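You operate a simulated robot arm through the tools that you are given. There is no shell and no other tool. Be economical: measure what you need, move in short steps, check, and stop when the job is done.

You run a simulated robot arm. Do the job below in one go: nothing can be reset, and whatever is moved stays where it is left.

JOB
Take the red stop and put it on the top of the press table. Then fetch the grey pad from the top of the parts bench and set it on the top of the press table. Then shut the left drawer of the parts bench. Then fetch the battery from the top of the parts bench and set it on the top of the packing table. Then shut the cleaner drawer. Then take the flat black lamp on the top of the press table and put it away on the top of the parts bench. Then put the purple rag on the top of the packing table. Keep to this order.
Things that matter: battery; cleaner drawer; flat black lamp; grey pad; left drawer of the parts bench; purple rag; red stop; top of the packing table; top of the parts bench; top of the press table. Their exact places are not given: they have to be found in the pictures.

It is judged by the outcome, as a careful person would: the job done as asked, and still so three seconds after it is handed in. It fails if anything else is knocked over, pushed out of place, dropped, spilled or broken.

ROBOT AND FRAMES
A 6-joint arm with a two-finger gripper on a trunk, on a base that drives. Base frame: it is fixed to the floor where the robot stands at the start and does not move with it; the origin is under the middle of the robot, x ahead of it, y to its left, z up; the surface under the hand at the start is at about z = 0.88. Units: m, degrees, N and s.
With the tool pointing down near the work surface it reaches from about 0.38 to 0.86 m from the robot's upright axis, wherever it stands. Its first joint turns from -166.0 to 166.0 degrees. Places, roughly: battery [1, -0.25, 1]; cleaner drawer [1, -1.3, 0.9]; flat black lamp [1, -2, 0.75]; grey pad (7x15x3 cm) [0.8, 0.3, 0.9]; left drawer of the parts bench [0.4, 0, 0.8]; purple rag (7x10x3 cm) [1.3, -2.3, 0.8]; red stop (3x3x4 cm) [0.7, 0.1, 0.9]; top of the packing table [0.6, 0.9, 0.8]; top of the parts bench [0.8, -0.5, 0.9]; top of the press table [1.2, -2.2, 0.8]. Payload 2.45 kg.
Tool frame: the origin (TCP) lies between the finger pads and is the grasp point; the fingertips stand 0.02 m ahead of it; z points along the fingers, y is the line along which they close. Largest opening 0.14 m; the body of the gripper starts 0.168 m behind the TCP.
Orientation is told as [roll, pitch, yaw] about the base's x, y, z axes, in that order, counted from this pose: with the fingers straight down and closing along the base's y, the tool's x points along the base's -x, its y along +y and its z along -z.

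CONTROLS
- The arm moves only by the tool servo_tool. Its argument "commands" is a list of rows, each an object (a shift or turn left out is 0, a gripper value left out holds the last) with "linear": the shift along the tool's x, y, z in units of 30 mm (1.0 is 30 mm), a list of three; "rot": the turn, a rotation vector about the tool's x, y, z in units of 6 degrees (1.0 is 6 degrees), a list of three; "claw": the gripper command, from -1 (fully open) to 1 (shut), values between in proportion. In form: [{"linear": [dx, dy, dz], "rot": [ax, ay, az], "claw": claw}, ...]. A call has 1 to 10 rows; each row shifts and turns the commanded pose from where the row before left it, along the tool's axes as they then stand. A call with a number of a shift or a turn outside -1 to 1 is refused whole. A row lasts 0.2 s, in which the tool goes at most 0.05 m and 8.6 degrees; a call with a longer step from one row to the next is refused whole, and so is a gripper value outside its range. Where a pose cannot be reached the arm comes as near as it can. A force on the tool above 40 N (or 10 N above the force at the start of the call, whichever is more), or a blocked arm, ends the call early, and 0.2 s more pass. Each finger travels about 0.045 m/s and halts on what it meets, pressing with about 35 N; the grip force reading is that of the motor and also rises with nothing between the fingers. The clock runs only during rows and for 0.2 s after the last one: add rows that do not move to give the fingers time. It gives the time, the measured TCP pose, the force on the tool (base axes), the opening and the grip force at its end, in the units of the frame above (readings bear some noise), with the torque about the TCP (base axes, N m) and any sound that the robot's microphone picked up.
- Cameras (640 x 400 px; columns grow to the right, rows downward): "scene" is now at [0.0682, 0.1245, 1.8805]; the picture's right is [-0.26, -0.97, 0.00], its down [-0.87, 0.23, -0.43] and it looks along [0.42, -0.11, -0.90] (base axes); focal length 283 px, centre (320, 200). "wrist" rides on the gripper at [0.078, 0.011, -0.209] in the tool frame; the picture's right is [-0.14, 0.99, 0.00], its down [-0.92, -0.13, -0.37] and it looks along [-0.37, -0.05, 0.93] (tool axes); focal length 280 px, centre (320, 200).
- capture(camera): a new picture of that camera. The clock stands still meanwhile.
- lift_body(by): slides the trunk up (or, below 0, down) by that many m; the arm and the scene camera ride with it, the base frame stays. It gives what a move gives, with no picture.
- roll_base(legs): drives the robot by 1 to 6 legs, each [ahead, left, turn to the left] in m, m and degrees, along the robot's own axes; the way and the turn of a leg run together, so that a leg with both is an arc; at most 1.5 m and 180 degrees a leg. The arm and the cameras ride along, it lands a little off, and it stops where it bumps. It gives what a move gives.
- head_to(pan, tilt): turns the head with the scene camera to pan (to the left, within 143 degrees either way) and tilt (down, from -29 to 69), counted from straight ahead of the robot. It gives what a move gives.
- measure_at(camera, pixels): for up to 12 pixels [column, row] of the newest picture of that camera ("zoom" is the newest enlarged one), the place [x, y, z] in the base frame of the surface seen there, good to about 0.002 m. The clock stands still meanwhile.
- enlarge(camera, box): a new picture of the part [left, top, right, bottom] of that camera's present view, enlarged. The clock stands still meanwhile.
- finish_job(): hands the job in; it is judged then, once.

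Work in short steps. Measure before you move; look again where a grasp or a placing could have gone wrong, and mend it. You have 124 turns and 134 pictures in all, those below and enlarged ones among them. Open the gripper and draw the arm clear of the work before you hand the job in, unless the task says otherwise; then end with one line.

The tools are called after "Request:" as name(argument=value, ...) on one line, values as JSON. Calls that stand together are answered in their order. servo_tool: Moves the arm, as the interface text tells. Its arguments: {"type":"object","properties":{"commands":{"type":"array","items":{"type":"object","properties":{"linear":{"type":"array","items":{"type":"number"}},"rot":{"type":"array","items":{"type":"number"}},"claw":{"type":"number"}}}}},"required":["commands"]} The other tools are called the same way: lift_body (by) slides the trunk up or down; roll_base (legs) drives the base; head_to (pan, tilt) turns the head that bears the scene camera; capture (camera) takes a picture; measure_at (camera, pixels) gives the place of the surface under pixels of a picture; enlarge (camera, box) takes an enlarged picture of a part of a camera's view; finish_job () hands the job in.

At the start:

```text
time: 0.0
eef_pos: [0.6661, 0.0958, 1.1902]
orientation: [-0.1, 0.0, 0.0]
ft_force: [0.0, 0.2, -0.2]
torque: [0.0, 0.0, 0.02]
opening: 0.1402
gripper_force: 0.1
trunk travel left (down, up): [-0.15, 0.08]
robot x, y, heading: [-0.0006, 0.0022, 0.0]
head pan, tilt: [-14.8, 64.3]
```

scene: 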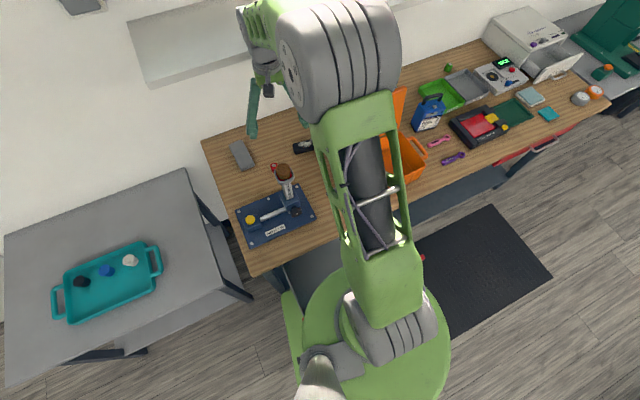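
wrist: 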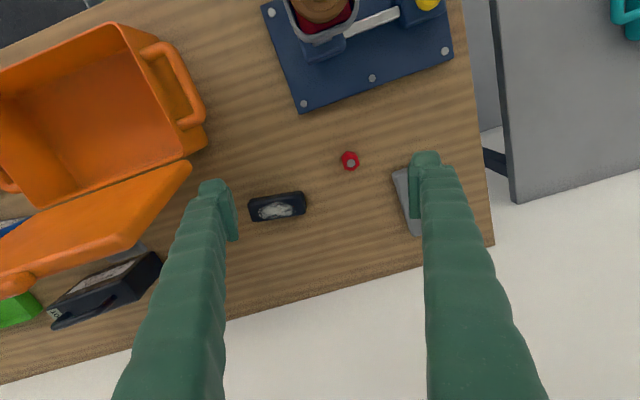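

The wrist view shows the red stop at about (349,160), the grey pad at (405,200) and a black item at (277,207). I measure those along with points in the scene view.

Request:
measure_at(camera="wrist", pixels=[[349, 157], [351, 163], [402, 180], [413, 230], [398, 172], [277, 207], [380, 180], [300, 105], [450, 50], [470, 180], [305, 205], [350, 185]])

Request:
measure_at(camera="scene", pixels=[[241, 155], [273, 168], [303, 147], [120, 230], [203, 140], [253, 270], [610, 95], [520, 155], [285, 175], [186, 175], [60, 340], [300, 250]])

Request:
head_to(pan=-50, tilt=35)

Request:
capture(camera="scene")

```text
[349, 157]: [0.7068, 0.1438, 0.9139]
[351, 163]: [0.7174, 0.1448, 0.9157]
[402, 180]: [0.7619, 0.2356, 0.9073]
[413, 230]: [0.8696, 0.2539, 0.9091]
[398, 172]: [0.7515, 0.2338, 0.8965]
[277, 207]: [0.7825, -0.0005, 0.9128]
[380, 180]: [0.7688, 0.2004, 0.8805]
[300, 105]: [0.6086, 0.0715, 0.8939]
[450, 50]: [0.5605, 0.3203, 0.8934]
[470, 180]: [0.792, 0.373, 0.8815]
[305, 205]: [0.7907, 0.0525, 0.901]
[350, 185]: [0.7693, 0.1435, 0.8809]
```

```text
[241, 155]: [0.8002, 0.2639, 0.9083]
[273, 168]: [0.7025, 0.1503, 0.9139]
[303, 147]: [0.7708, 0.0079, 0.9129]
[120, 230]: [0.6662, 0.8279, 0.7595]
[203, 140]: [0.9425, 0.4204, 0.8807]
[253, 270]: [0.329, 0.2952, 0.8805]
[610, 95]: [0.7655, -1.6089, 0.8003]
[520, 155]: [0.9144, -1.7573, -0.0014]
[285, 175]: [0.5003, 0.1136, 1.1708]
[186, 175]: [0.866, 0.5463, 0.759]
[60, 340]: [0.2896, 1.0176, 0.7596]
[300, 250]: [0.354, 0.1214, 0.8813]
```

```text
time: 1.0
eef_pos: [0.6648, 0.0967, 1.1898]
orientation: [0.1, 0.0, 0.0]
ft_force: [0.2, -0.4, -0.9]
torque: [-0.03, 0.0, 0.01]
opening: 0.1401
gripper_force: 0.1
trunk travel left (down, up): [-0.15, 0.08]
robot x, y, heading: [-0.0, 0.0008, -0.0]
head pan, tilt: [-50.0, 35.0]
```

```text
131 pictures are left
```

scene: 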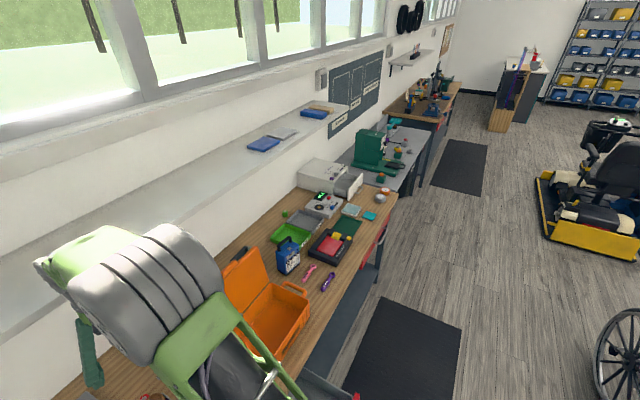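

The row along the wall is packing table, parts bench, press table (green press). I zoom in on the far parts.

Request:
enlarge(camera="scene", box=[320, 80, 480, 200])

Request:
enlarge(camera="scene", box=[220, 150, 420, 310])

```text
3.33 times, centred on (400, 140) of scene
```

zoom: 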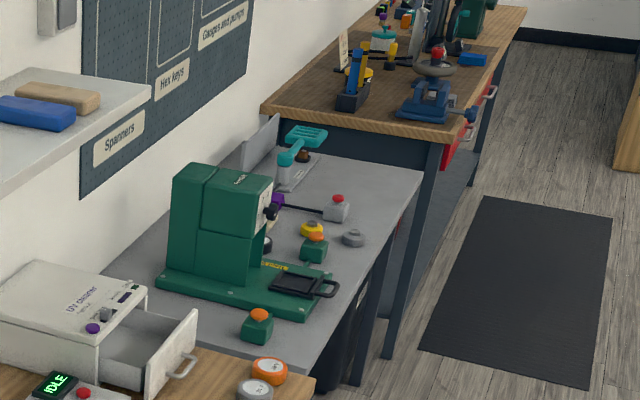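

```text
2.50 times, centred on (320, 230) of scene
```

zoom: 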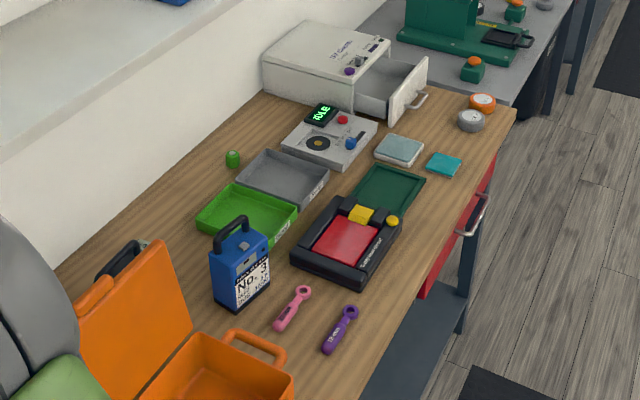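

Enlarge the wrist view around the stop and pad to get exact centres.

Request:
enlarge(camera="wrist", box=[240, 110, 480, 260])

```text
2.67 times, centred on (360, 185) of wrist
```

zoom: 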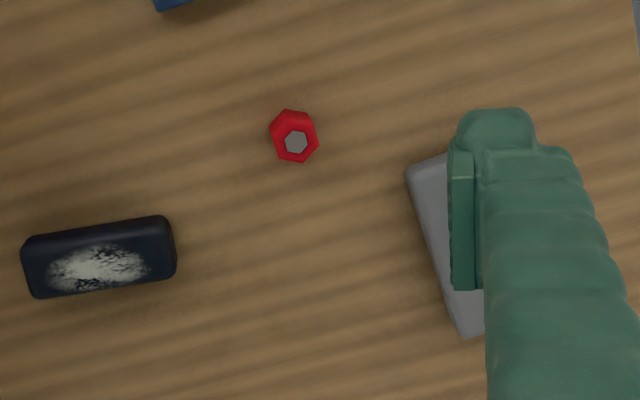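

Request:
measure_at(camera="zoom", pixels=[[296, 142], [288, 118], [276, 135], [312, 140], [295, 157], [410, 170], [450, 155], [465, 335]])

```text
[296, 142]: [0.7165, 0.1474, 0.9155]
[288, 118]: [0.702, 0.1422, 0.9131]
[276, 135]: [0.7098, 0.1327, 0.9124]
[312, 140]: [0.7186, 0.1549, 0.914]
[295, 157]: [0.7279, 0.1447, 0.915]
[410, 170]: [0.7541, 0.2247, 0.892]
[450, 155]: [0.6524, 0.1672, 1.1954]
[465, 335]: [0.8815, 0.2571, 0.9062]
```

The stop's top centre is about (0.715, 0.146, 0.915). I move over it with the gripper half open, then down to just above.

Request:
servo_tool(commands=[{"linear": [-0.84, 0.84, 1], "claw": 0}, {"linear": [-0.83, 0.83, 1], "claw": 0}, {"linear": [0, 0, 1]}, {"linear": [0, 0, 1]}, {"linear": [0, 0, 1]}, {"linear": [0, 0, 1]}, {"linear": [0, 0, 1]}, {"linear": [0, 0, 0]}])

Request:
capture(camera="wrist")

```text
time: 2.8
eef_pos: [0.7144, 0.1467, 0.9803]
orientation: [-0.1, -0.1, 0.1]
ft_force: [-0.7, 0.1, 0.2]
torque: [0.01, -0.1, -0.01]
opening: 0.07
gripper_force: 0.0
trunk travel left (down, up): [-0.15, 0.08]
robot x, y, heading: [0.0002, 0.0009, 0.2]
head pan, tilt: [-50.0, 35.0]
```

```text
127 pictures are left
```

wrist: 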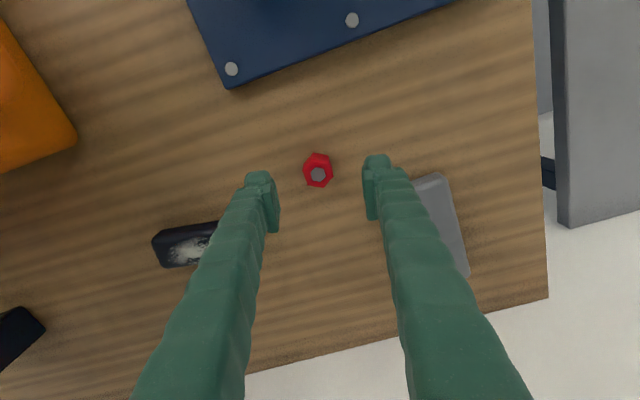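

The stop is centred between the fingers. I lower to z≈0.905 and close.

Request:
servo_tool(commands=[{"linear": [0, 0, 0.9]}, {"linear": [0, 0, 0.9]}, {"linear": [0, 0, 0.7]}, {"linear": [0, 0, 0]}, {"claw": 1}, {"claw": 1}, {"claw": 1}, {"claw": 1}, {"claw": 1}])

Request:
servo_tool(commands=[{"linear": [0, 0, -1]}, {"linear": [0, 0, -1]}, {"linear": [0, 0, -1]}, {"linear": [0, 0, -1]}, {"linear": [0, 0, -1]}, {"linear": [0, 0, -1]}, {"linear": [0, 0, -1]}, {"linear": [0, 0, -1]}, {"linear": [0, 0, -1]}, {"linear": [0, 0, -1]}])

Request:
capture(camera="wrist")

```text
time: 4.8
eef_pos: [0.7151, 0.1465, 0.9043]
orientation: [0.1, 0.0, 0.0]
ft_force: [-0.1, 0.3, 0.1]
torque: [-0.01, -0.03, 0.02]
opening: 0.028
gripper_force: 35.5
trunk travel left (down, up): [-0.15, 0.08]
robot x, y, heading: [-0.0008, -0.0033, 0.0]
head pan, tilt: [-50.0, 35.0]
```

```text
time: 6.4
eef_pos: [0.679, 0.1383, 1.0736]
orientation: [-1.0, 4.1, 0.0]
ft_force: [-1.8, 0.8, -0.2]
torque: [0.06, -0.24, 0.01]
opening: 0.0279
gripper_force: 35.4
trunk travel left (down, up): [-0.15, 0.08]
robot x, y, heading: [-0.0025, -0.0035, 0.0]
head pan, tilt: [-50.0, 35.0]
stopped in row 7: the force on the tool passed its limit at 61 N (the readings are from after the stop); the commanded pose is now the measured one
```

```text
126 pictures are left
```

wrist: 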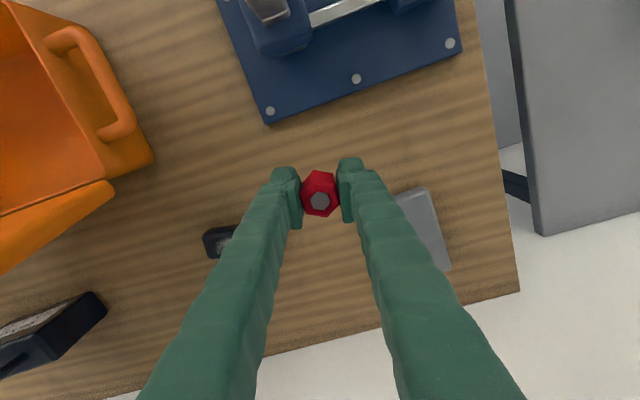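

The hand struck the shelf above. The stop is still held. I draw back toward me first, right the tool, then rise.

Request:
servo_tool(commands=[{"linear": [1, 0, 0]}, {"linear": [1, 0, 0], "rot": [-0.17, -0.68, 0]}, {"linear": [1, 0, 0]}, {"linear": [1, 0, -0.5]}, {"linear": [0, 0, -1]}, {"linear": [0, 0, -1]}])

Request:
head_to(pan=-10, tilt=45)

Request:
capture(camera="scene")

```text
time: 7.7
eef_pos: [0.5677, 0.1409, 1.1296]
orientation: [0.2, -0.5, 0.1]
ft_force: [8.9, 2.2, -20.1]
torque: [0.52, -0.37, 0.21]
opening: 0.0279
gripper_force: 34.4
trunk travel left (down, up): [-0.15, 0.08]
robot x, y, heading: [0.0008, -0.0002, -0.0]
head pan, tilt: [-50.0, 35.0]
stopped in row 6: the force on the tool passed its limit at 166 N (the readings are from after the stop); the commanded pose is now the measured one
```

```text
time: 8.8
eef_pos: [0.5693, 0.1384, 1.1292]
orientation: [0.2, -0.3, 0.0]
ft_force: [13.6, 1.6, -31.6]
torque: [0.79, -0.6, 0.32]
opening: 0.0279
gripper_force: 35.3
trunk travel left (down, up): [-0.15, 0.08]
robot x, y, heading: [0.0046, -0.0002, 0.0]
head pan, tilt: [-10.0, 45.0]
```

```text
125 pictures are left
```

scene: 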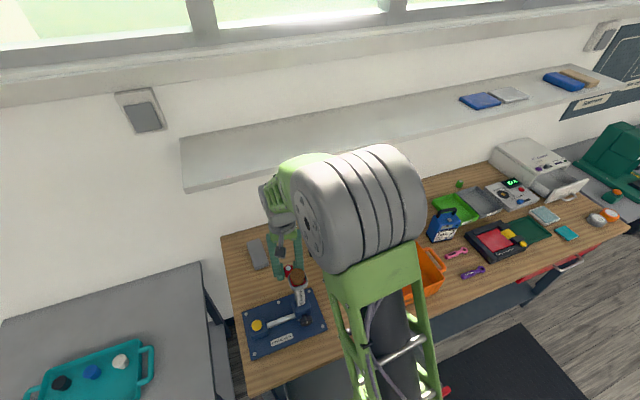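

Still loaded (about 32 N downward). I measure the shelf's edge and the hand against it.

Request:
measure_at(camera="scene", pixels=[[185, 188], [240, 176], [270, 200], [285, 180], [300, 160], [182, 145], [460, 130], [620, 85], [310, 200], [295, 215], [300, 275], [290, 268]])

Request:
enlarge(camera="scene", box=[200, 140, 440, 300])

Request:
capture(camera="wrist")

```text
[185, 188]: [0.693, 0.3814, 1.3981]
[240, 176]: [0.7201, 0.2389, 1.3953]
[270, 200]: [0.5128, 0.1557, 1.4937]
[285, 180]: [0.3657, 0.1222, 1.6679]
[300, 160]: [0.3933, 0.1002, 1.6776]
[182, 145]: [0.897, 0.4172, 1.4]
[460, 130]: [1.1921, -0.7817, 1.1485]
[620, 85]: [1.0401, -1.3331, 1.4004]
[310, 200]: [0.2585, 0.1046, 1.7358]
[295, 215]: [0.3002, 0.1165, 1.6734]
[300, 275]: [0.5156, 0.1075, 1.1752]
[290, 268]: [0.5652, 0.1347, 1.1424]
```

```text
2.50 times, centred on (320, 220) of scene
```

zoom: 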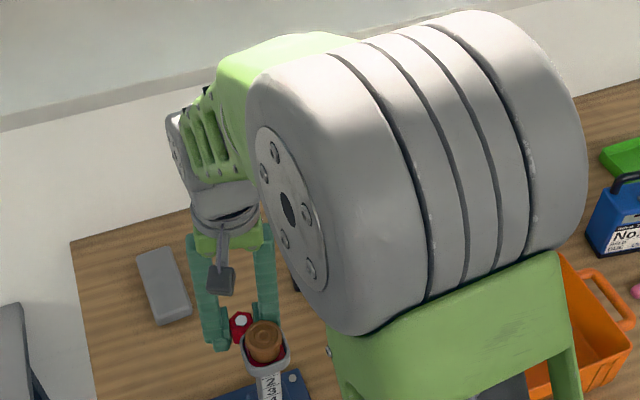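

```text
123 pictures are left
```

wrist: 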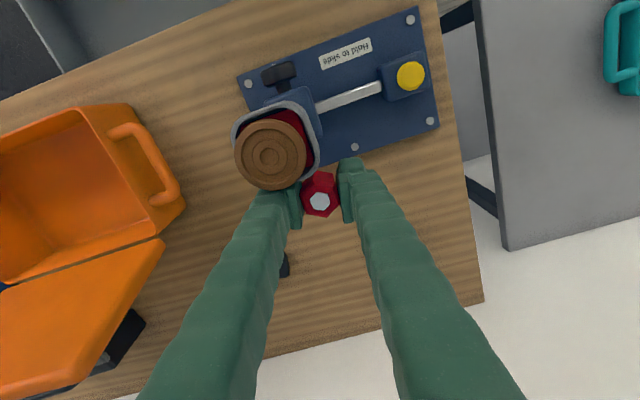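

The left finger is caught at the press knob (wooden, ~(0.51,0.11,1.17)). I lower a bit and move away from it, then look.

Request:
servo_tool(commands=[{"linear": [0, 0, 0.4]}, {"linear": [-0.6, 0, 0.3]}, {"linear": [-0.6, 0.6, 0]}, {"linear": [0, 1, 0]}, {"linear": [0, 1, 0]}, {"linear": [0, 0, 0]}])

Request:
capture(camera="wrist")

Request:
enlarge(camera="scene", box=[200, 140, 440, 400])

```text
time: 10.2
eef_pos: [0.6009, 0.2187, 1.1108]
orientation: [0.2, -0.5, 0.1]
ft_force: [0.1, -0.8, -0.4]
torque: [-0.01, 0.02, 0.0]
opening: 0.0279
gripper_force: 35.0
trunk travel left (down, up): [-0.15, 0.08]
robot x, y, heading: [0.0019, -0.0006, -0.0]
head pan, tilt: [-10.0, 45.0]
```

```text
122 pictures are left
```

wrist: 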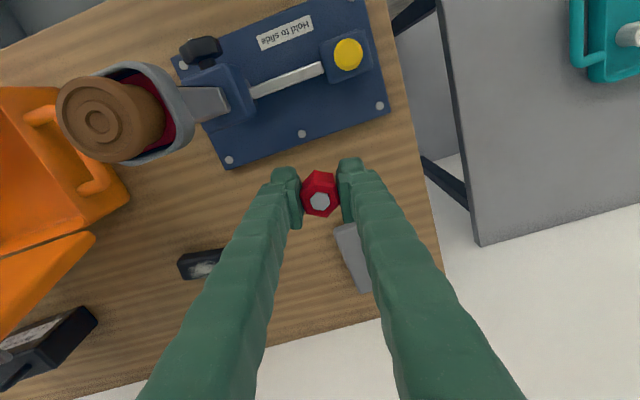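

```text
1.54 times, centred on (320, 270) of scene
```

zoom: 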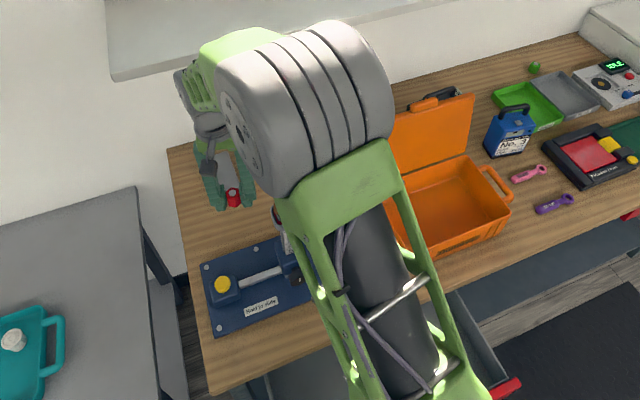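

Clear of the knob, stop still gripped. I rise and look around for driving space.

Request:
servo_tool(commands=[{"linear": [0.3, 0, -1]}, {"linear": [0.3, 0, -1]}, {"linear": [0.2, 0, -1]}, {"linear": [0, 0, -1]}, {"linear": [0, 0, -0.7]}])

Request:
head_to(pan=-120, tilt=40)

Request:
capture(camera="scene")

Request:
head_to(pan=-70, tilt=35)

Request:
capture(camera="scene")

```text
time: 11.4
eef_pos: [0.5753, 0.2173, 1.2544]
orientation: [0.2, -0.5, 0.0]
ft_force: [-0.3, -0.6, -1.6]
torque: [0.0, 0.01, -0.01]
opening: 0.0281
gripper_force: 35.4
trunk travel left (down, up): [-0.15, 0.08]
robot x, y, heading: [0.0034, 0.0006, -0.1]
head pan, tilt: [-10.0, 45.0]
```

```text
time: 13.2
eef_pos: [0.5763, 0.2174, 1.2531]
orientation: [0.2, -0.6, 0.1]
ft_force: [0.4, 0.8, -0.4]
torque: [-0.01, 0.01, -0.01]
opening: 0.0276
gripper_force: 34.9
trunk travel left (down, up): [-0.15, 0.08]
robot x, y, heading: [0.0002, 0.0044, -0.1]
head pan, tilt: [-120.0, 40.0]
```

```text
120 pictures are left
```

scene: 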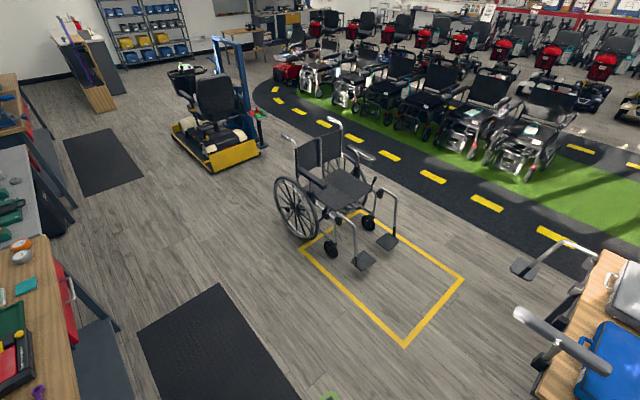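

```text
time: 14.4
eef_pos: [0.5754, 0.2171, 1.2528]
orientation: [0.3, -0.5, 0.1]
ft_force: [-0.4, 0.1, -0.6]
torque: [-0.02, -0.01, 0.0]
opening: 0.0278
gripper_force: 35.3
trunk travel left (down, up): [-0.15, 0.08]
robot x, y, heading: [0.0021, 0.0022, 0.1]
head pan, tilt: [-70.0, 35.0]
```

```text
119 pictures are left
```

scene: 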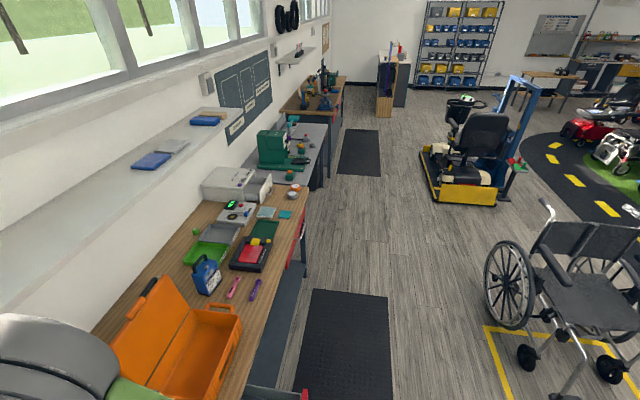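

Measure the wheelchair, bench drawer and press-table edges.

Request:
measure_at(camera="scene", pixels=[[490, 290], [485, 330], [305, 190], [303, 235], [327, 130], [306, 175], [262, 392], [290, 395], [340, 130], [325, 182], [280, 160], [285, 130]])

Request:
enlarge(camera="scene", box=[240, 60, 360, 220])

```text
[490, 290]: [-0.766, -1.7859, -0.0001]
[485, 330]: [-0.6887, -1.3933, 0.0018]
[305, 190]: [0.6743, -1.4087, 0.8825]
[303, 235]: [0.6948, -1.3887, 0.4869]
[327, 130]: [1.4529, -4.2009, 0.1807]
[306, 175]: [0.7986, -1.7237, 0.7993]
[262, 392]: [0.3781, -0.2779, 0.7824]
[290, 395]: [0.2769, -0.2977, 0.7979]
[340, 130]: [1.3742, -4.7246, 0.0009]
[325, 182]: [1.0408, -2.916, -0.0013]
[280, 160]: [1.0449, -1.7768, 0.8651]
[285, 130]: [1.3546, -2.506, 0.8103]
```

```text
2.50 times, centred on (300, 140) of scene
```

zoom: 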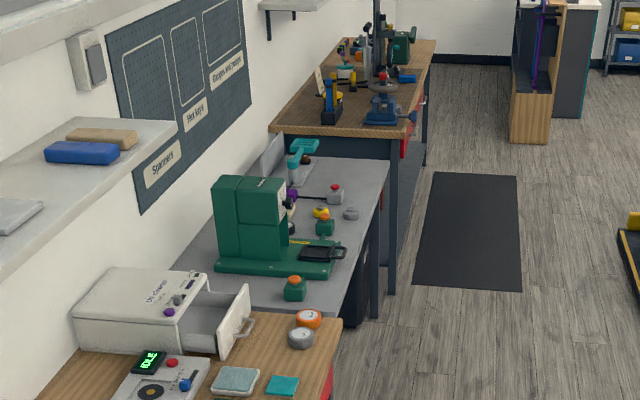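

The aisle is free. I back off 0.35 m, turn square to the bench (11.5° left), then slide right about 2.1 m.

Request:
roll_base(legs=[[-0.35, 0, 0], [0, 0, 11.5], [0, -1.1, 0], [0, -1.0, 0]])

Request:
head_to(pan=0, tilt=50)

Request:
capture(camera="scene")

```text
time: 35.6
eef_pos: [0.5866, -1.7229, 1.2534]
orientation: [0.2, -0.5, 11.4]
ft_force: [0.4, 0.1, -0.8]
torque: [-0.02, -0.01, -0.01]
opening: 0.0278
gripper_force: 35.1
trunk travel left (down, up): [-0.15, 0.08]
robot x, y, heading: [0.0692, -2.0454, 11.5]
head pan, tilt: [-70.0, 35.0]
```

```text
time: 37.0
eef_pos: [0.5864, -1.7232, 1.2517]
orientation: [0.3, -0.4, 11.3]
ft_force: [-0.1, -0.4, -0.5]
torque: [0.0, 0.01, 0.01]
opening: 0.0282
gripper_force: 35.2
trunk travel left (down, up): [-0.15, 0.08]
robot x, y, heading: [0.0633, -2.0463, 11.5]
head pan, tilt: [0.0, 50.0]
```

```text
117 pictures are left
```

scene: 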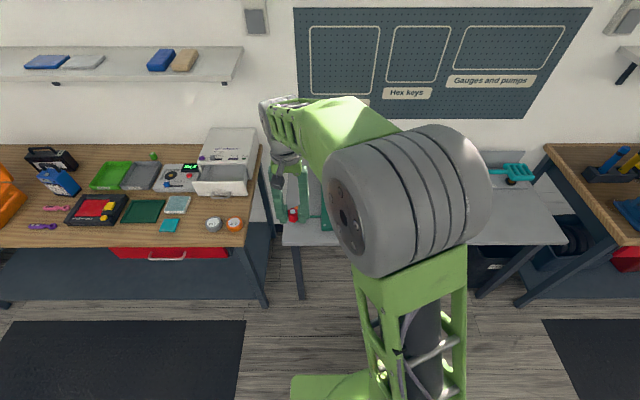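

The arm hides the table; I look through the wrist camera and turn the arm (joint 1) via shifting the base a little later.

Request:
capture(camera="wrist")

Request:
roll_base(legs=[[0, -0.55, 0]])

Request:
head_to(pan=18, tilt=42)

Request:
capture(camera="scene")

Request:
capture(camera="wrist")

```text
116 pictures are left
```

wrist: 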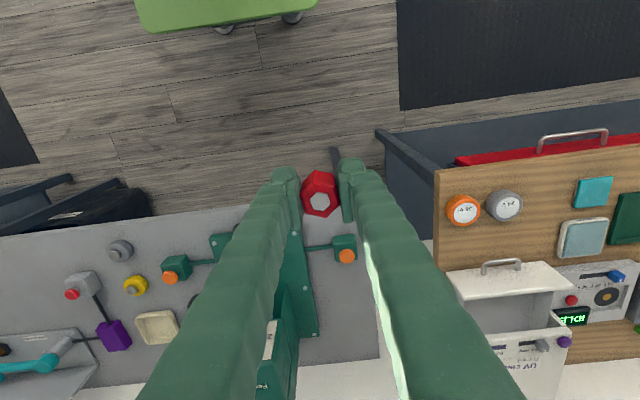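

```text
time: 42.3
eef_pos: [0.6951, -2.2629, 1.2522]
orientation: [0.1, -0.5, 11.1]
ft_force: [0.2, -0.2, -0.1]
torque: [0.01, 0.04, 0.0]
opening: 0.0279
gripper_force: 35.2
trunk travel left (down, up): [-0.15, 0.08]
robot x, y, heading: [0.1719, -2.5867, 11.1]
head pan, tilt: [0.0, 50.0]
```

```text
time: 43.1
eef_pos: [0.695, -2.2622, 1.252]
orientation: [0.2, -0.5, 11.0]
ft_force: [-0.3, -0.2, -1.7]
torque: [-0.02, -0.01, -0.03]
opening: 0.0278
gripper_force: 35.5
trunk travel left (down, up): [-0.15, 0.08]
robot x, y, heading: [0.1691, -2.5858, 11.0]
head pan, tilt: [18.0, 42.0]
```

```text
115 pictures are left
```

scene: 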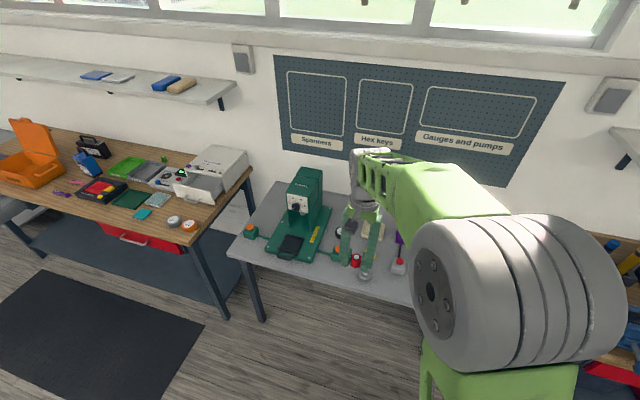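

```text
114 pictures are left
```

wrist: 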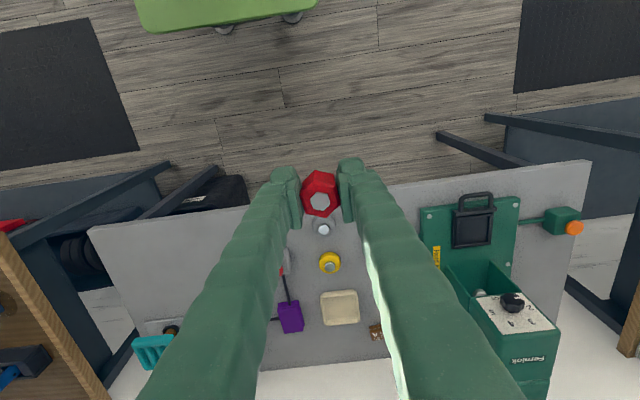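

Now the table is visible in the wrist view. I measure key places.

Request:
measure_at(camera="wrist", pixels=[[92, 230], [150, 250], [200, 300], [120, 330], [290, 317], [340, 310], [330, 262], [324, 228], [472, 230], [580, 165], [472, 198], [560, 215]])

Request:
enlarge(camera="wrist", box=[100, 160, 600, 400])

Request:
enlarge(camera="scene", box=[220, 140, 440, 300])

```text
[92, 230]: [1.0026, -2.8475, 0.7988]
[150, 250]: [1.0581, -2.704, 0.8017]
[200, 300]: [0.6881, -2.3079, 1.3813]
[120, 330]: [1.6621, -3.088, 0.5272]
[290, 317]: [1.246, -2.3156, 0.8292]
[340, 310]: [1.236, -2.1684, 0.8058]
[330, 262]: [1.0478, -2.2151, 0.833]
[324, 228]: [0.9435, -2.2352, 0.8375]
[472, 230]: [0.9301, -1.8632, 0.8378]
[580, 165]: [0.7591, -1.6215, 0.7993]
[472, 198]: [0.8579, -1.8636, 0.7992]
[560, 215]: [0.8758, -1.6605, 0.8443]
```

```text
1.28 times, centred on (350, 280) of wrist
```

zoom: 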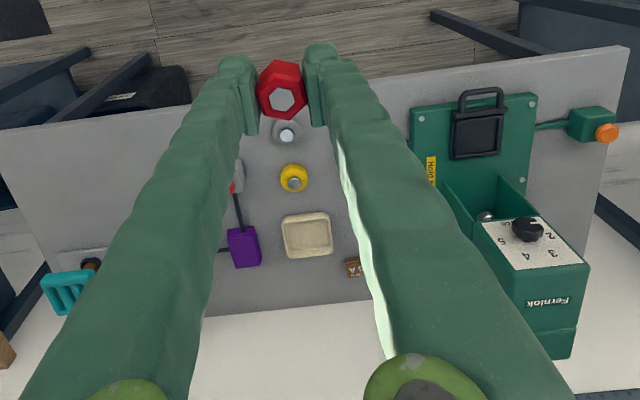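

```text
2.50 times, centred on (330, 220) of scene
```

zoom: 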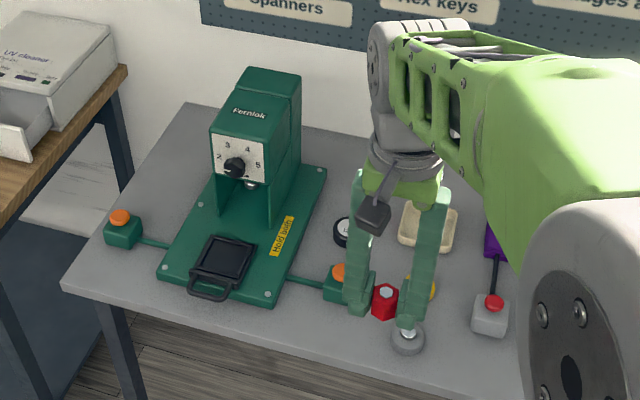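

The clear spot is the right part of the press table around (1.06,-2.70), top z≈0.80. I drive 0.3 m ahead.

Request:
roll_base(legs=[[0.3, 0, 0]])

Request:
capture(camera="wrist")

```text
time: 45.1
eef_pos: [0.9883, -2.2056, 1.2518]
orientation: [0.3, -0.5, 11.0]
ft_force: [0.6, -0.6, 0.3]
torque: [-0.04, 0.02, -0.01]
opening: 0.0279
gripper_force: 35.0
trunk travel left (down, up): [-0.15, 0.08]
robot x, y, heading: [0.4615, -2.5258, 10.8]
head pan, tilt: [18.0, 42.0]
```

```text
111 pictures are left
```

wrist: 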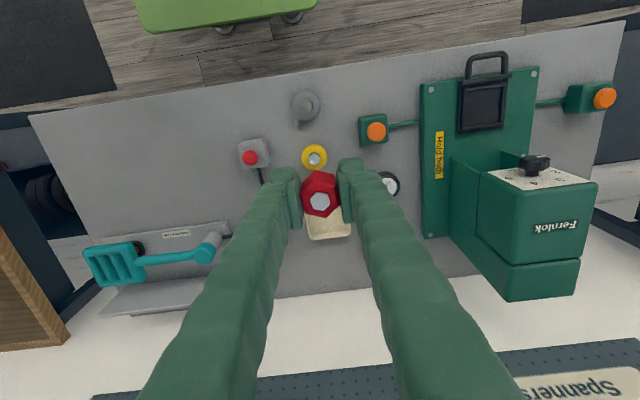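

Request:
measure_at(camera="wrist", pixels=[[120, 170], [200, 190], [245, 150], [30, 115], [100, 245], [220, 230], [180, 235], [390, 180], [240, 140], [150, 130]])

Request:
enlarge(camera="wrist", box=[340, 100, 480, 240])

```text
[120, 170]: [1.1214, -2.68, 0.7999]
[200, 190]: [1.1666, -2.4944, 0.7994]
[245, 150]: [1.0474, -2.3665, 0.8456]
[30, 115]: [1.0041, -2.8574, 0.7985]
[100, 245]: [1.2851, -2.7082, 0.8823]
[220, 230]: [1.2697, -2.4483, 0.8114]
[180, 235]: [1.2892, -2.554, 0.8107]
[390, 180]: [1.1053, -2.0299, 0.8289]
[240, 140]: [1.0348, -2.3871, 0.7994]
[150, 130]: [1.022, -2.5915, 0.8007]
```

```text
2.86 times, centred on (410, 170) of wrist
```

zoom: 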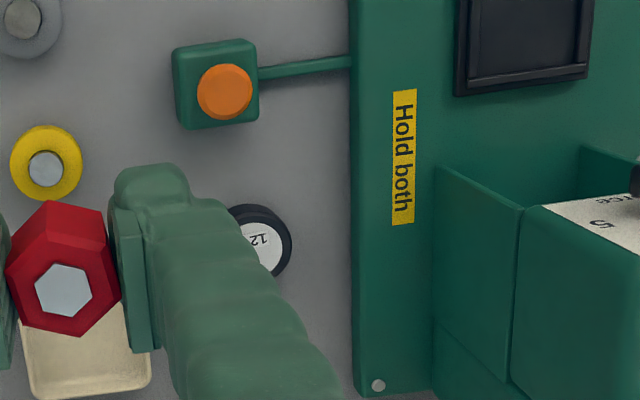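

The stop will go to about (1.04,-2.74), which is bare table. I move across at height.

Request:
servo_tool(commands=[{"linear": [0.1, -1, 0]}, {"linear": [0.1, -1, 0]}, {"linear": [0.1, -1, 0]}, {"linear": [0.1, -1, 0]}, {"linear": [0.1, -1, 0]}, {"linear": [0.1, -1, 0]}, {"linear": [0.1, -1, 0]}, {"linear": [0.1, -1, 0]}, {"linear": [0.1, -1, 0]}])

Request:
servo_tool(commands=[{"linear": [0.1, -1, 0]}, {"linear": [0.1, -1, 0]}, {"linear": [0.1, -1, 0]}, {"linear": [0.1, -1, 0]}, {"linear": [0.1, -1, 0]}, {"linear": [0.1, -1, 0]}, {"linear": [0.1, -1, 0]}, {"linear": [0.1, -1, 0]}, {"linear": [0.1, -0.8, 0]}])

Request:
servo_tool(commands=[{"linear": [0, 0, 1]}, {"linear": [0, 0, 1]}, {"linear": [0, 0, 1]}, {"linear": [0, 0, 1]}, {"linear": [0, 0, 1]}, {"linear": [0, 0, 1]}, {"linear": [0, 0, 1]}, {"linear": [0, 0, 1]}, {"linear": [0, 0, 1]}, {"linear": [0, 0, 1]}])

Request:
capture(camera="wrist")

```text
time: 47.1
eef_pos: [1.0124, -2.4793, 1.2498]
orientation: [0.3, -0.5, 11.0]
ft_force: [-0.4, -0.5, 0.4]
torque: [0.02, 0.0, 0.01]
opening: 0.0278
gripper_force: 35.9
trunk travel left (down, up): [-0.15, 0.08]
robot x, y, heading: [0.4599, -2.5291, 11.0]
head pan, tilt: [18.0, 42.0]
```

```text
time: 49.1
eef_pos: [1.0367, -2.7413, 1.2506]
orientation: [0.3, -0.5, 11.1]
ft_force: [-0.1, 0.0, -0.4]
torque: [0.01, -0.02, 0.02]
opening: 0.0279
gripper_force: 34.8
trunk travel left (down, up): [-0.15, 0.08]
robot x, y, heading: [0.4632, -2.5312, 11.0]
head pan, tilt: [18.0, 42.0]
```

```text
time: 51.3
eef_pos: [1.0404, -2.7403, 0.9496]
orientation: [0.2, -0.5, 11.0]
ft_force: [-0.2, 0.4, -0.1]
torque: [0.0, 0.05, -0.01]
opening: 0.028
gripper_force: 35.5
trunk travel left (down, up): [-0.15, 0.08]
robot x, y, heading: [0.466, -2.5288, 11.0]
head pan, tilt: [18.0, 42.0]
```

```text
109 pictures are left
```

wrist: 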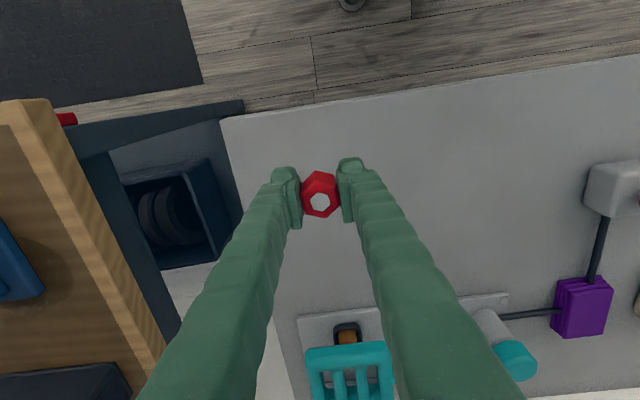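

Height above the table 0.15; I lower to TCP z≈0.826, release and rise.

Request:
servo_tool(commands=[{"linear": [0, 0, 1]}, {"linear": [0, 0, 1]}, {"linear": [0, 0, 1]}, {"linear": [0, 0, 0.7]}, {"linear": [0, 0, 0.4]}, {"linear": [0, 0, 0]}])

Request:
servo_tool(commands=[{"claw": 0.4}, {"claw": 0.4}, {"claw": 0.4}, {"linear": [0, 0, -0.5]}, {"linear": [0, 0, -1]}, {"linear": [0, 0, -1]}, {"linear": [0, 0, -1]}, {"linear": [0, 0, -1]}, {"linear": [0, 0, -1]}, {"linear": [0, 0, -1]}])

Request:
capture(camera="wrist")

```text
time: 52.7
eef_pos: [1.0392, -2.7389, 0.8275]
orientation: [0.2, -0.5, 11.1]
ft_force: [0.4, -0.5, 0.1]
torque: [-0.01, 0.05, 0.0]
opening: 0.0281
gripper_force: 34.6
trunk travel left (down, up): [-0.15, 0.08]
robot x, y, heading: [0.4612, -2.5255, 11.0]
head pan, tilt: [18.0, 42.0]
```

```text
time: 54.9
eef_pos: [1.0354, -2.7402, 1.0225]
orientation: [0.1, -0.5, 11.0]
ft_force: [-0.5, 0.2, -0.7]
torque: [-0.02, 0.0, -0.04]
opening: 0.0422
gripper_force: 0.1
trunk travel left (down, up): [-0.15, 0.08]
robot x, y, heading: [0.4621, -2.5249, 10.8]
head pan, tilt: [18.0, 42.0]
```

```text
108 pictures are left
```

wrist: 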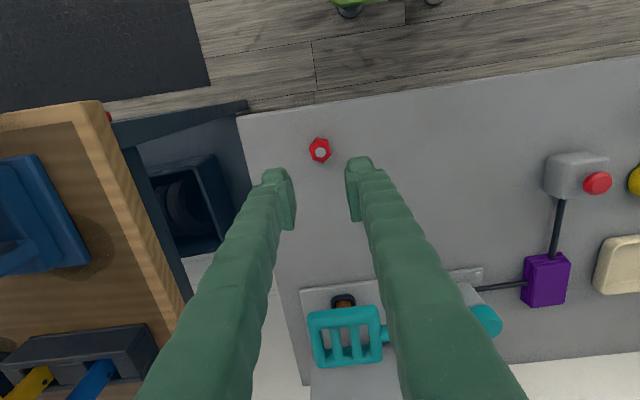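

The stop stands on the table. I raise the hand and survey the table from the head for the lamp and rag.

Request:
servo_tool(commands=[{"linear": [0, 0, -1]}, {"linear": [0, 0, -1]}, {"linear": [0, 0, -1]}, {"linear": [0, 0, -1]}, {"linear": [0, 0, -1]}, {"linear": [0, 0, -1]}, {"linear": [0, 0, -1]}, {"linear": [0, 0, -1]}])

Request:
head_to(pan=35, tilt=50)

Request:
capture(camera="scene")

Request:
enlarge(camera="scene", box=[160, 100, 400, 300])

```text
time: 56.7
eef_pos: [1.0364, -2.7413, 1.2625]
orientation: [0.3, -0.5, 11.0]
ft_force: [-0.3, 0.1, -0.5]
torque: [0.01, 0.0, 0.04]
opening: 0.042
gripper_force: 0.2
trunk travel left (down, up): [-0.15, 0.08]
robot x, y, heading: [0.4626, -2.5301, 11.0]
head pan, tilt: [18.0, 42.0]
```

```text
time: 57.5
eef_pos: [1.0373, -2.7418, 1.2616]
orientation: [0.2, -0.5, 11.0]
ft_force: [0.5, -0.4, -0.7]
torque: [-0.01, -0.03, 0.04]
opening: 0.042
gripper_force: 0.0
trunk travel left (down, up): [-0.15, 0.08]
robot x, y, heading: [0.4588, -2.5302, 11.0]
head pan, tilt: [35.0, 50.0]
```

```text
107 pictures are left
```

scene: 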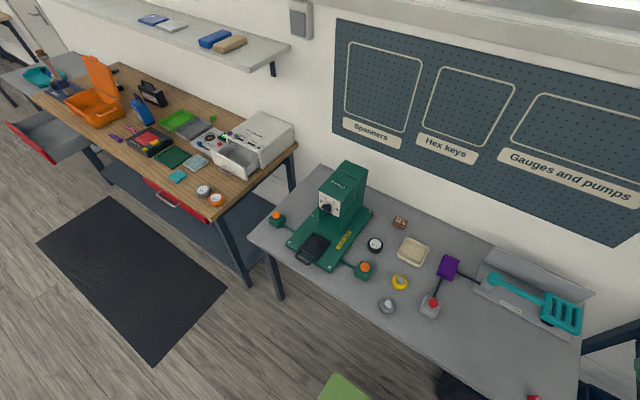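

```text
2.00 times, centred on (280, 200) of scene
```

zoom: 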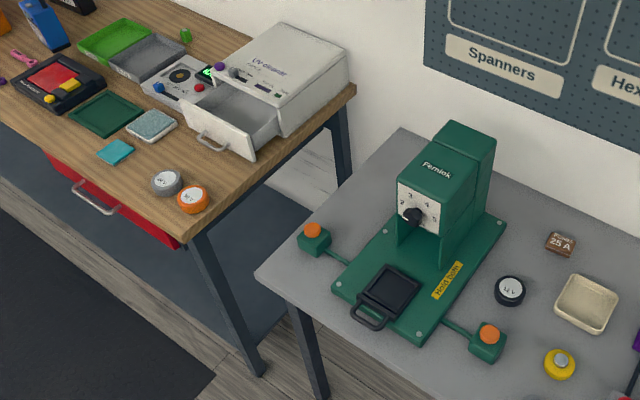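

The round flat black disc marked "12 V" at (1.105,-2.03) looks like the lamp. I zoom on the purple object.

Request:
enlarge(camera="scene", box=[340, 200, 600, 360])

Request:
measure_at(camera="scene", pixels=[[448, 264], [441, 263], [456, 262], [447, 277], [449, 256], [375, 245], [430, 305], [533, 397], [470, 277], [240, 160], [225, 155], [217, 165]])

```text
2.46 times, centred on (470, 280) of scene
```

zoom: 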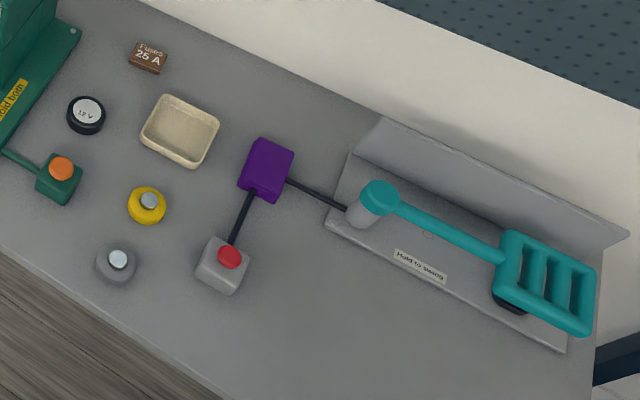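

```text
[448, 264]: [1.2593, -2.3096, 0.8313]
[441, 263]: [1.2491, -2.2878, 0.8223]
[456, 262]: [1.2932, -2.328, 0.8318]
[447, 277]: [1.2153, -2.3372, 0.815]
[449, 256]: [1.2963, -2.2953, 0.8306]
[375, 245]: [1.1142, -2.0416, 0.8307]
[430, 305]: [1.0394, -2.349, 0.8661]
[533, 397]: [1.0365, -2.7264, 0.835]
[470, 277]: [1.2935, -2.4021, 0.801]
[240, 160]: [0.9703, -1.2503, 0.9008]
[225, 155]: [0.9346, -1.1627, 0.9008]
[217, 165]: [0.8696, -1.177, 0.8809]
```

The purple rag is at (1.26,-2.31). Now the pad: I back off, slide left ~2.67 m to stand before it.

Request:
roll_base(legs=[[-0.3, 0, 0.5], [0, 1.35, 0], [0, 1.3, 0]])

Request:
head_to(pan=0, tilt=52)

Request:
capture(camera="scene")

```text
time: 82.7
eef_pos: [0.1964, -0.1579, 1.2623]
orientation: [0.3, -0.5, 12.3]
ft_force: [0.2, 0.2, 0.8]
torque: [-0.01, 0.0, -0.02]
opening: 0.042
gripper_force: 0.1
trunk travel left (down, up): [-0.15, 0.08]
robot x, y, heading: [-0.3806, 0.0402, 12.1]
head pan, tilt: [35.0, 50.0]
```

```text
time: 83.7
eef_pos: [0.1974, -0.1583, 1.2626]
orientation: [0.1, -0.6, 12.3]
ft_force: [0.2, -0.3, -0.2]
torque: [0.02, 0.02, 0.02]
opening: 0.0421
gripper_force: 0.1
trunk travel left (down, up): [-0.15, 0.08]
robot x, y, heading: [-0.3834, 0.0418, 12.5]
head pan, tilt: [0.0, 52.0]
```

```text
104 pictures are left
```

scene: 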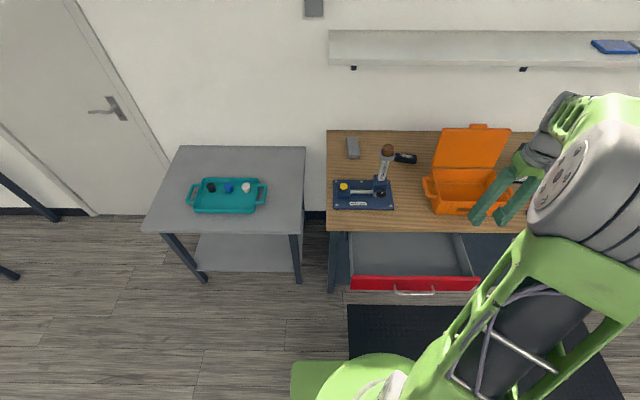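

Clear view: pad at (353,148), open left drawer (350–480, 280). Zoom and measure.

Request:
measure_at(camera="scene", pixels=[[352, 283], [478, 283], [350, 234], [415, 293], [395, 290], [435, 293], [327, 231], [330, 35], [330, 62], [305, 148], [300, 230], [240, 360]])

Request:
enlarge(camera="scene", box=[310, 110, 430, 230])

```text
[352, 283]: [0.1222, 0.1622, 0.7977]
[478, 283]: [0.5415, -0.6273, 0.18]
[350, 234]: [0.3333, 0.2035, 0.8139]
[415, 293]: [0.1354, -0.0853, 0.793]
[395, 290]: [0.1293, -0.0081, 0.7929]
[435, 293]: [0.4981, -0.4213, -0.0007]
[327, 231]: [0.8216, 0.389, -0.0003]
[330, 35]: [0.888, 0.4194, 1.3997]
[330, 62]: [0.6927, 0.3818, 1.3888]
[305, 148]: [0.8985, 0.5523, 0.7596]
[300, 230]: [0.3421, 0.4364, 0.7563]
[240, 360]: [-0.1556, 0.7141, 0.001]
```

```text
3.33 times, centred on (370, 170) of scene
```

zoom: 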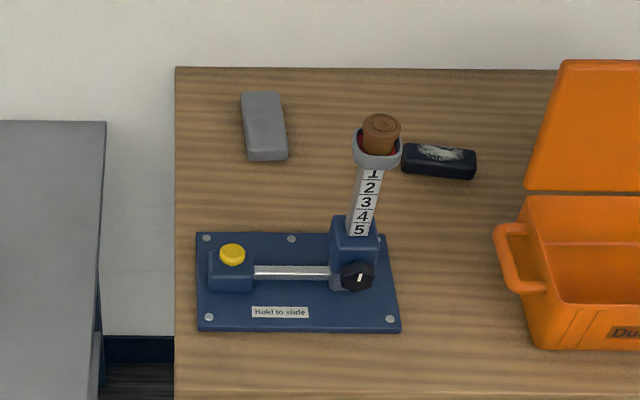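

Request:
measure_at(camera="zoom", pixels=[[243, 96], [279, 94], [250, 155], [286, 152], [264, 125], [382, 125], [365, 125], [398, 130], [240, 70], [365, 225]])

Request:
measure_at(camera="scene", pixels=[[350, 358], [300, 362], [295, 395], [310, 380], [380, 356]])

```text
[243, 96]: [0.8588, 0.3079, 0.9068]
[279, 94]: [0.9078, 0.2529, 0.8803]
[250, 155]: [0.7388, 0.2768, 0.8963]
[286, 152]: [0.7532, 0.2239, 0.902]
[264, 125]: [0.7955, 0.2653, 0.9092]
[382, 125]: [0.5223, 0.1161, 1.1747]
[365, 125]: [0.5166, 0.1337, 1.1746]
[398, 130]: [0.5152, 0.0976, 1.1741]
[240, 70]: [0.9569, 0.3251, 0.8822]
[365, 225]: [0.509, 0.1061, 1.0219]
```

```text
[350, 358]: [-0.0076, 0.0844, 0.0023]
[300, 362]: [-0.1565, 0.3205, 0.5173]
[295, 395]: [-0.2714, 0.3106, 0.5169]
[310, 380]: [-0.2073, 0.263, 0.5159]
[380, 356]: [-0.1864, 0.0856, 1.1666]
```

The pad's centre is about (0.807,0.267), long axis at ~14°. Because of the shelf (front edge f≈0.755, z 1.385) I will reach in with a tilted tool. First shift the hand left, tilt 25° and open.

Request:
servo_tool(commands=[{"linear": [0, 1, 0], "rot": [0, -0.7, 0], "claw": -0.45}, {"linear": [0, 1, 0], "rot": [0, -0.7, 0]}, {"linear": [0, 1, 0], "rot": [0, -0.7, 0]}, {"linear": [0, 1, 0], "rot": [0, -0.7, 0]}, {"linear": [0, 1, 0], "rot": [0, -0.7, 0]}, {"linear": [0, 1, 0], "rot": [0, -0.7, 0]}, {"linear": [0, 1, 0]}, {"linear": [0, 1, 0]}, {"linear": [0, 1, 0]}])

Request:
roll_base(legs=[[0, 0.19, 0], [0.4, 0, 0]])

Request:
capture(camera="wrist")

Request:
capture(camera="scene")

```text
time: 85.7
eef_pos: [0.1373, 0.1062, 1.2639]
orientation: [0.2, -25.8, 12.1]
ft_force: [-0.3, 0.0, -0.2]
torque: [0.0, 0.03, 0.01]
opening: 0.1014
gripper_force: 0.1
trunk travel left (down, up): [-0.15, 0.08]
robot x, y, heading: [-0.3819, 0.0444, 12.1]
head pan, tilt: [0.0, 52.0]
```

```text
time: 90.1
eef_pos: [0.49, 0.3767, 1.2612]
orientation: [0.2, -25.7, 12.3]
ft_force: [1.1, -0.4, 0.3]
torque: [0.01, 0.04, 0.01]
opening: 0.1015
gripper_force: 0.1
trunk travel left (down, up): [-0.15, 0.08]
robot x, y, heading: [-0.0344, 0.311, 12.5]
head pan, tilt: [0.0, 52.0]
```

```text
102 pictures are left
```

wrist: 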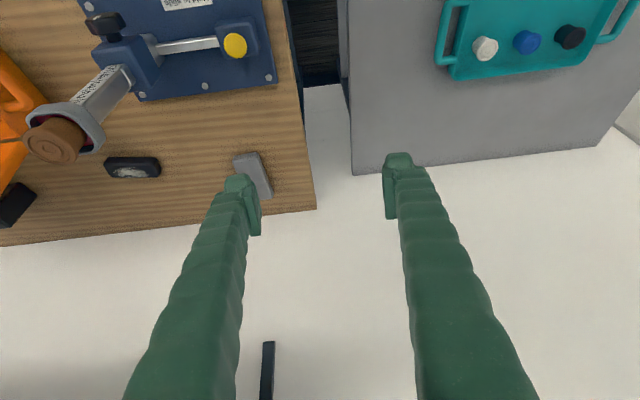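

```text
101 pictures are left
```

scene: 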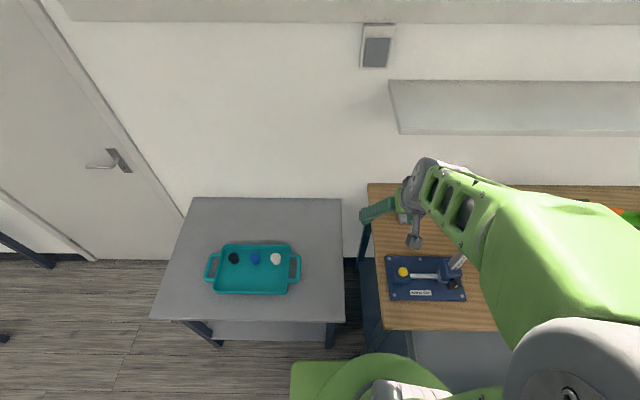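

I descend beside the fixture to z≈1.03, then go forward over the pad.

Request:
servo_tool(commands=[{"linear": [0.475, 0, 0.987]}, {"linear": [0.475, 0, 0.987]}, {"linear": [0.475, 0, 0.987]}, {"linear": [0.475, 0, 0.987]}, {"linear": [0.475, 0, 0.987]}, {"linear": [0.475, 0, 0.987]}, {"linear": [0.475, 0, 0.987]}])

Request:
servo_tool(commands=[{"linear": [-0.936, -0.734, 0.636]}, {"linear": [-0.936, -0.734, 0.636]}, {"linear": [-0.936, -0.734, 0.636]}, {"linear": [-0.936, -0.734, 0.636]}, {"linear": [-0.936, -0.734, 0.636]}, {"linear": [-0.936, -0.734, 0.636]}, {"linear": [-0.936, -0.734, 0.636]}, {"linear": [-0.936, -0.734, 0.636]}, {}])

Request:
capture(camera="wrist")

```text
time: 91.7
eef_pos: [0.4837, 0.3896, 1.0452]
orientation: [-0.9, -25.5, 19.9]
ft_force: [1.4, -3.6, -0.2]
torque: [0.52, 0.3, 0.11]
opening: 0.1015
gripper_force: 0.0
out of reach, approached as far as the arm can: row 5
trunk travel left (down, up): [-0.15, 0.08]
robot x, y, heading: [-0.0322, 0.3137, 12.3]
head pan, tilt: [0.0, 52.0]
```

```text
time: 93.7
eef_pos: [0.7891, 0.2696, 1.0093]
orientation: [0.2, -25.6, 12.3]
ft_force: [0.7, 0.4, 0.2]
torque: [0.02, 0.01, -0.03]
opening: 0.1014
gripper_force: 0.1
trunk travel left (down, up): [-0.15, 0.08]
robot x, y, heading: [-0.0335, 0.3146, 12.1]
head pan, tilt: [0.0, 52.0]
```

```text
100 pictures are left
```

wrist: 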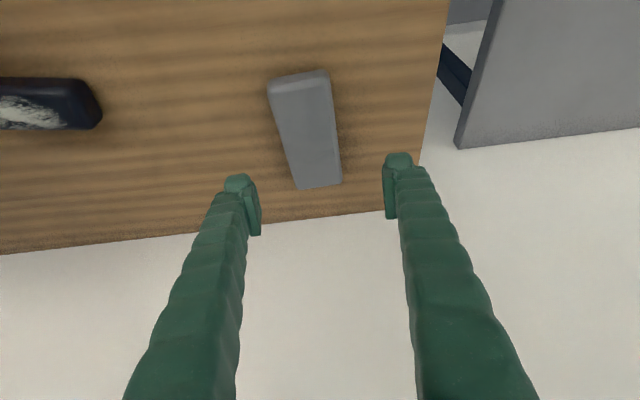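

Request:
measure_at(camera="wrist", pixels=[[275, 85], [325, 75], [300, 183], [340, 178], [305, 130], [283, 110], [332, 110]])

```text
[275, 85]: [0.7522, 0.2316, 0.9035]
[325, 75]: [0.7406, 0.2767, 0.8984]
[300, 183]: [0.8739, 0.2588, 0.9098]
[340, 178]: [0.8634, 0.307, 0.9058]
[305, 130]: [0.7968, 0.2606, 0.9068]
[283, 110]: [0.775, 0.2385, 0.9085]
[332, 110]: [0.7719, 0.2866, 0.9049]
```

Pad centre (0.807,0.268) lies between the fingers. Lower to z≈0.910 and close.

Request:
servo_tool(commands=[{"linear": [0.3, -0.04, 0.765]}, {"linear": [0.3, -0.04, 0.765]}, {"linear": [0.3, -0.04, 0.765]}, {"linear": [0.3, -0.04, 0.765]}, {}, {"claw": 1}, {"claw": 1}, {"claw": 1}, {"claw": 1}, {"claw": 1}])

Request:
capture(camera="wrist")

```text
time: 95.9
eef_pos: [0.7961, 0.2664, 0.9112]
orientation: [0.2, -25.8, 12.3]
ft_force: [-0.2, -0.5, -0.7]
torque: [0.0, 0.04, -0.03]
opening: 0.0608
gripper_force: 34.9
trunk travel left (down, up): [-0.15, 0.08]
robot x, y, heading: [-0.0297, 0.3112, 12.4]
head pan, tilt: [0.0, 52.0]
```

```text
99 pictures are left
```

wrist: 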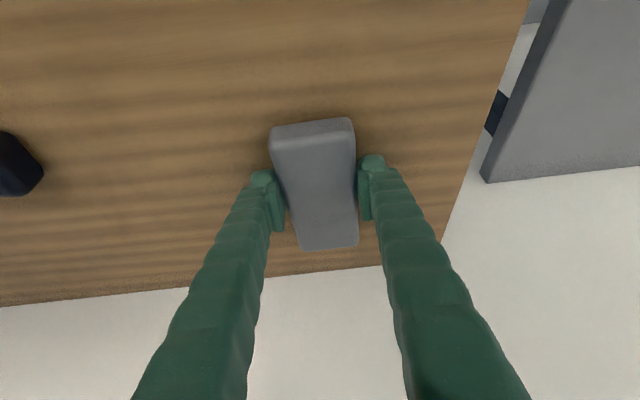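

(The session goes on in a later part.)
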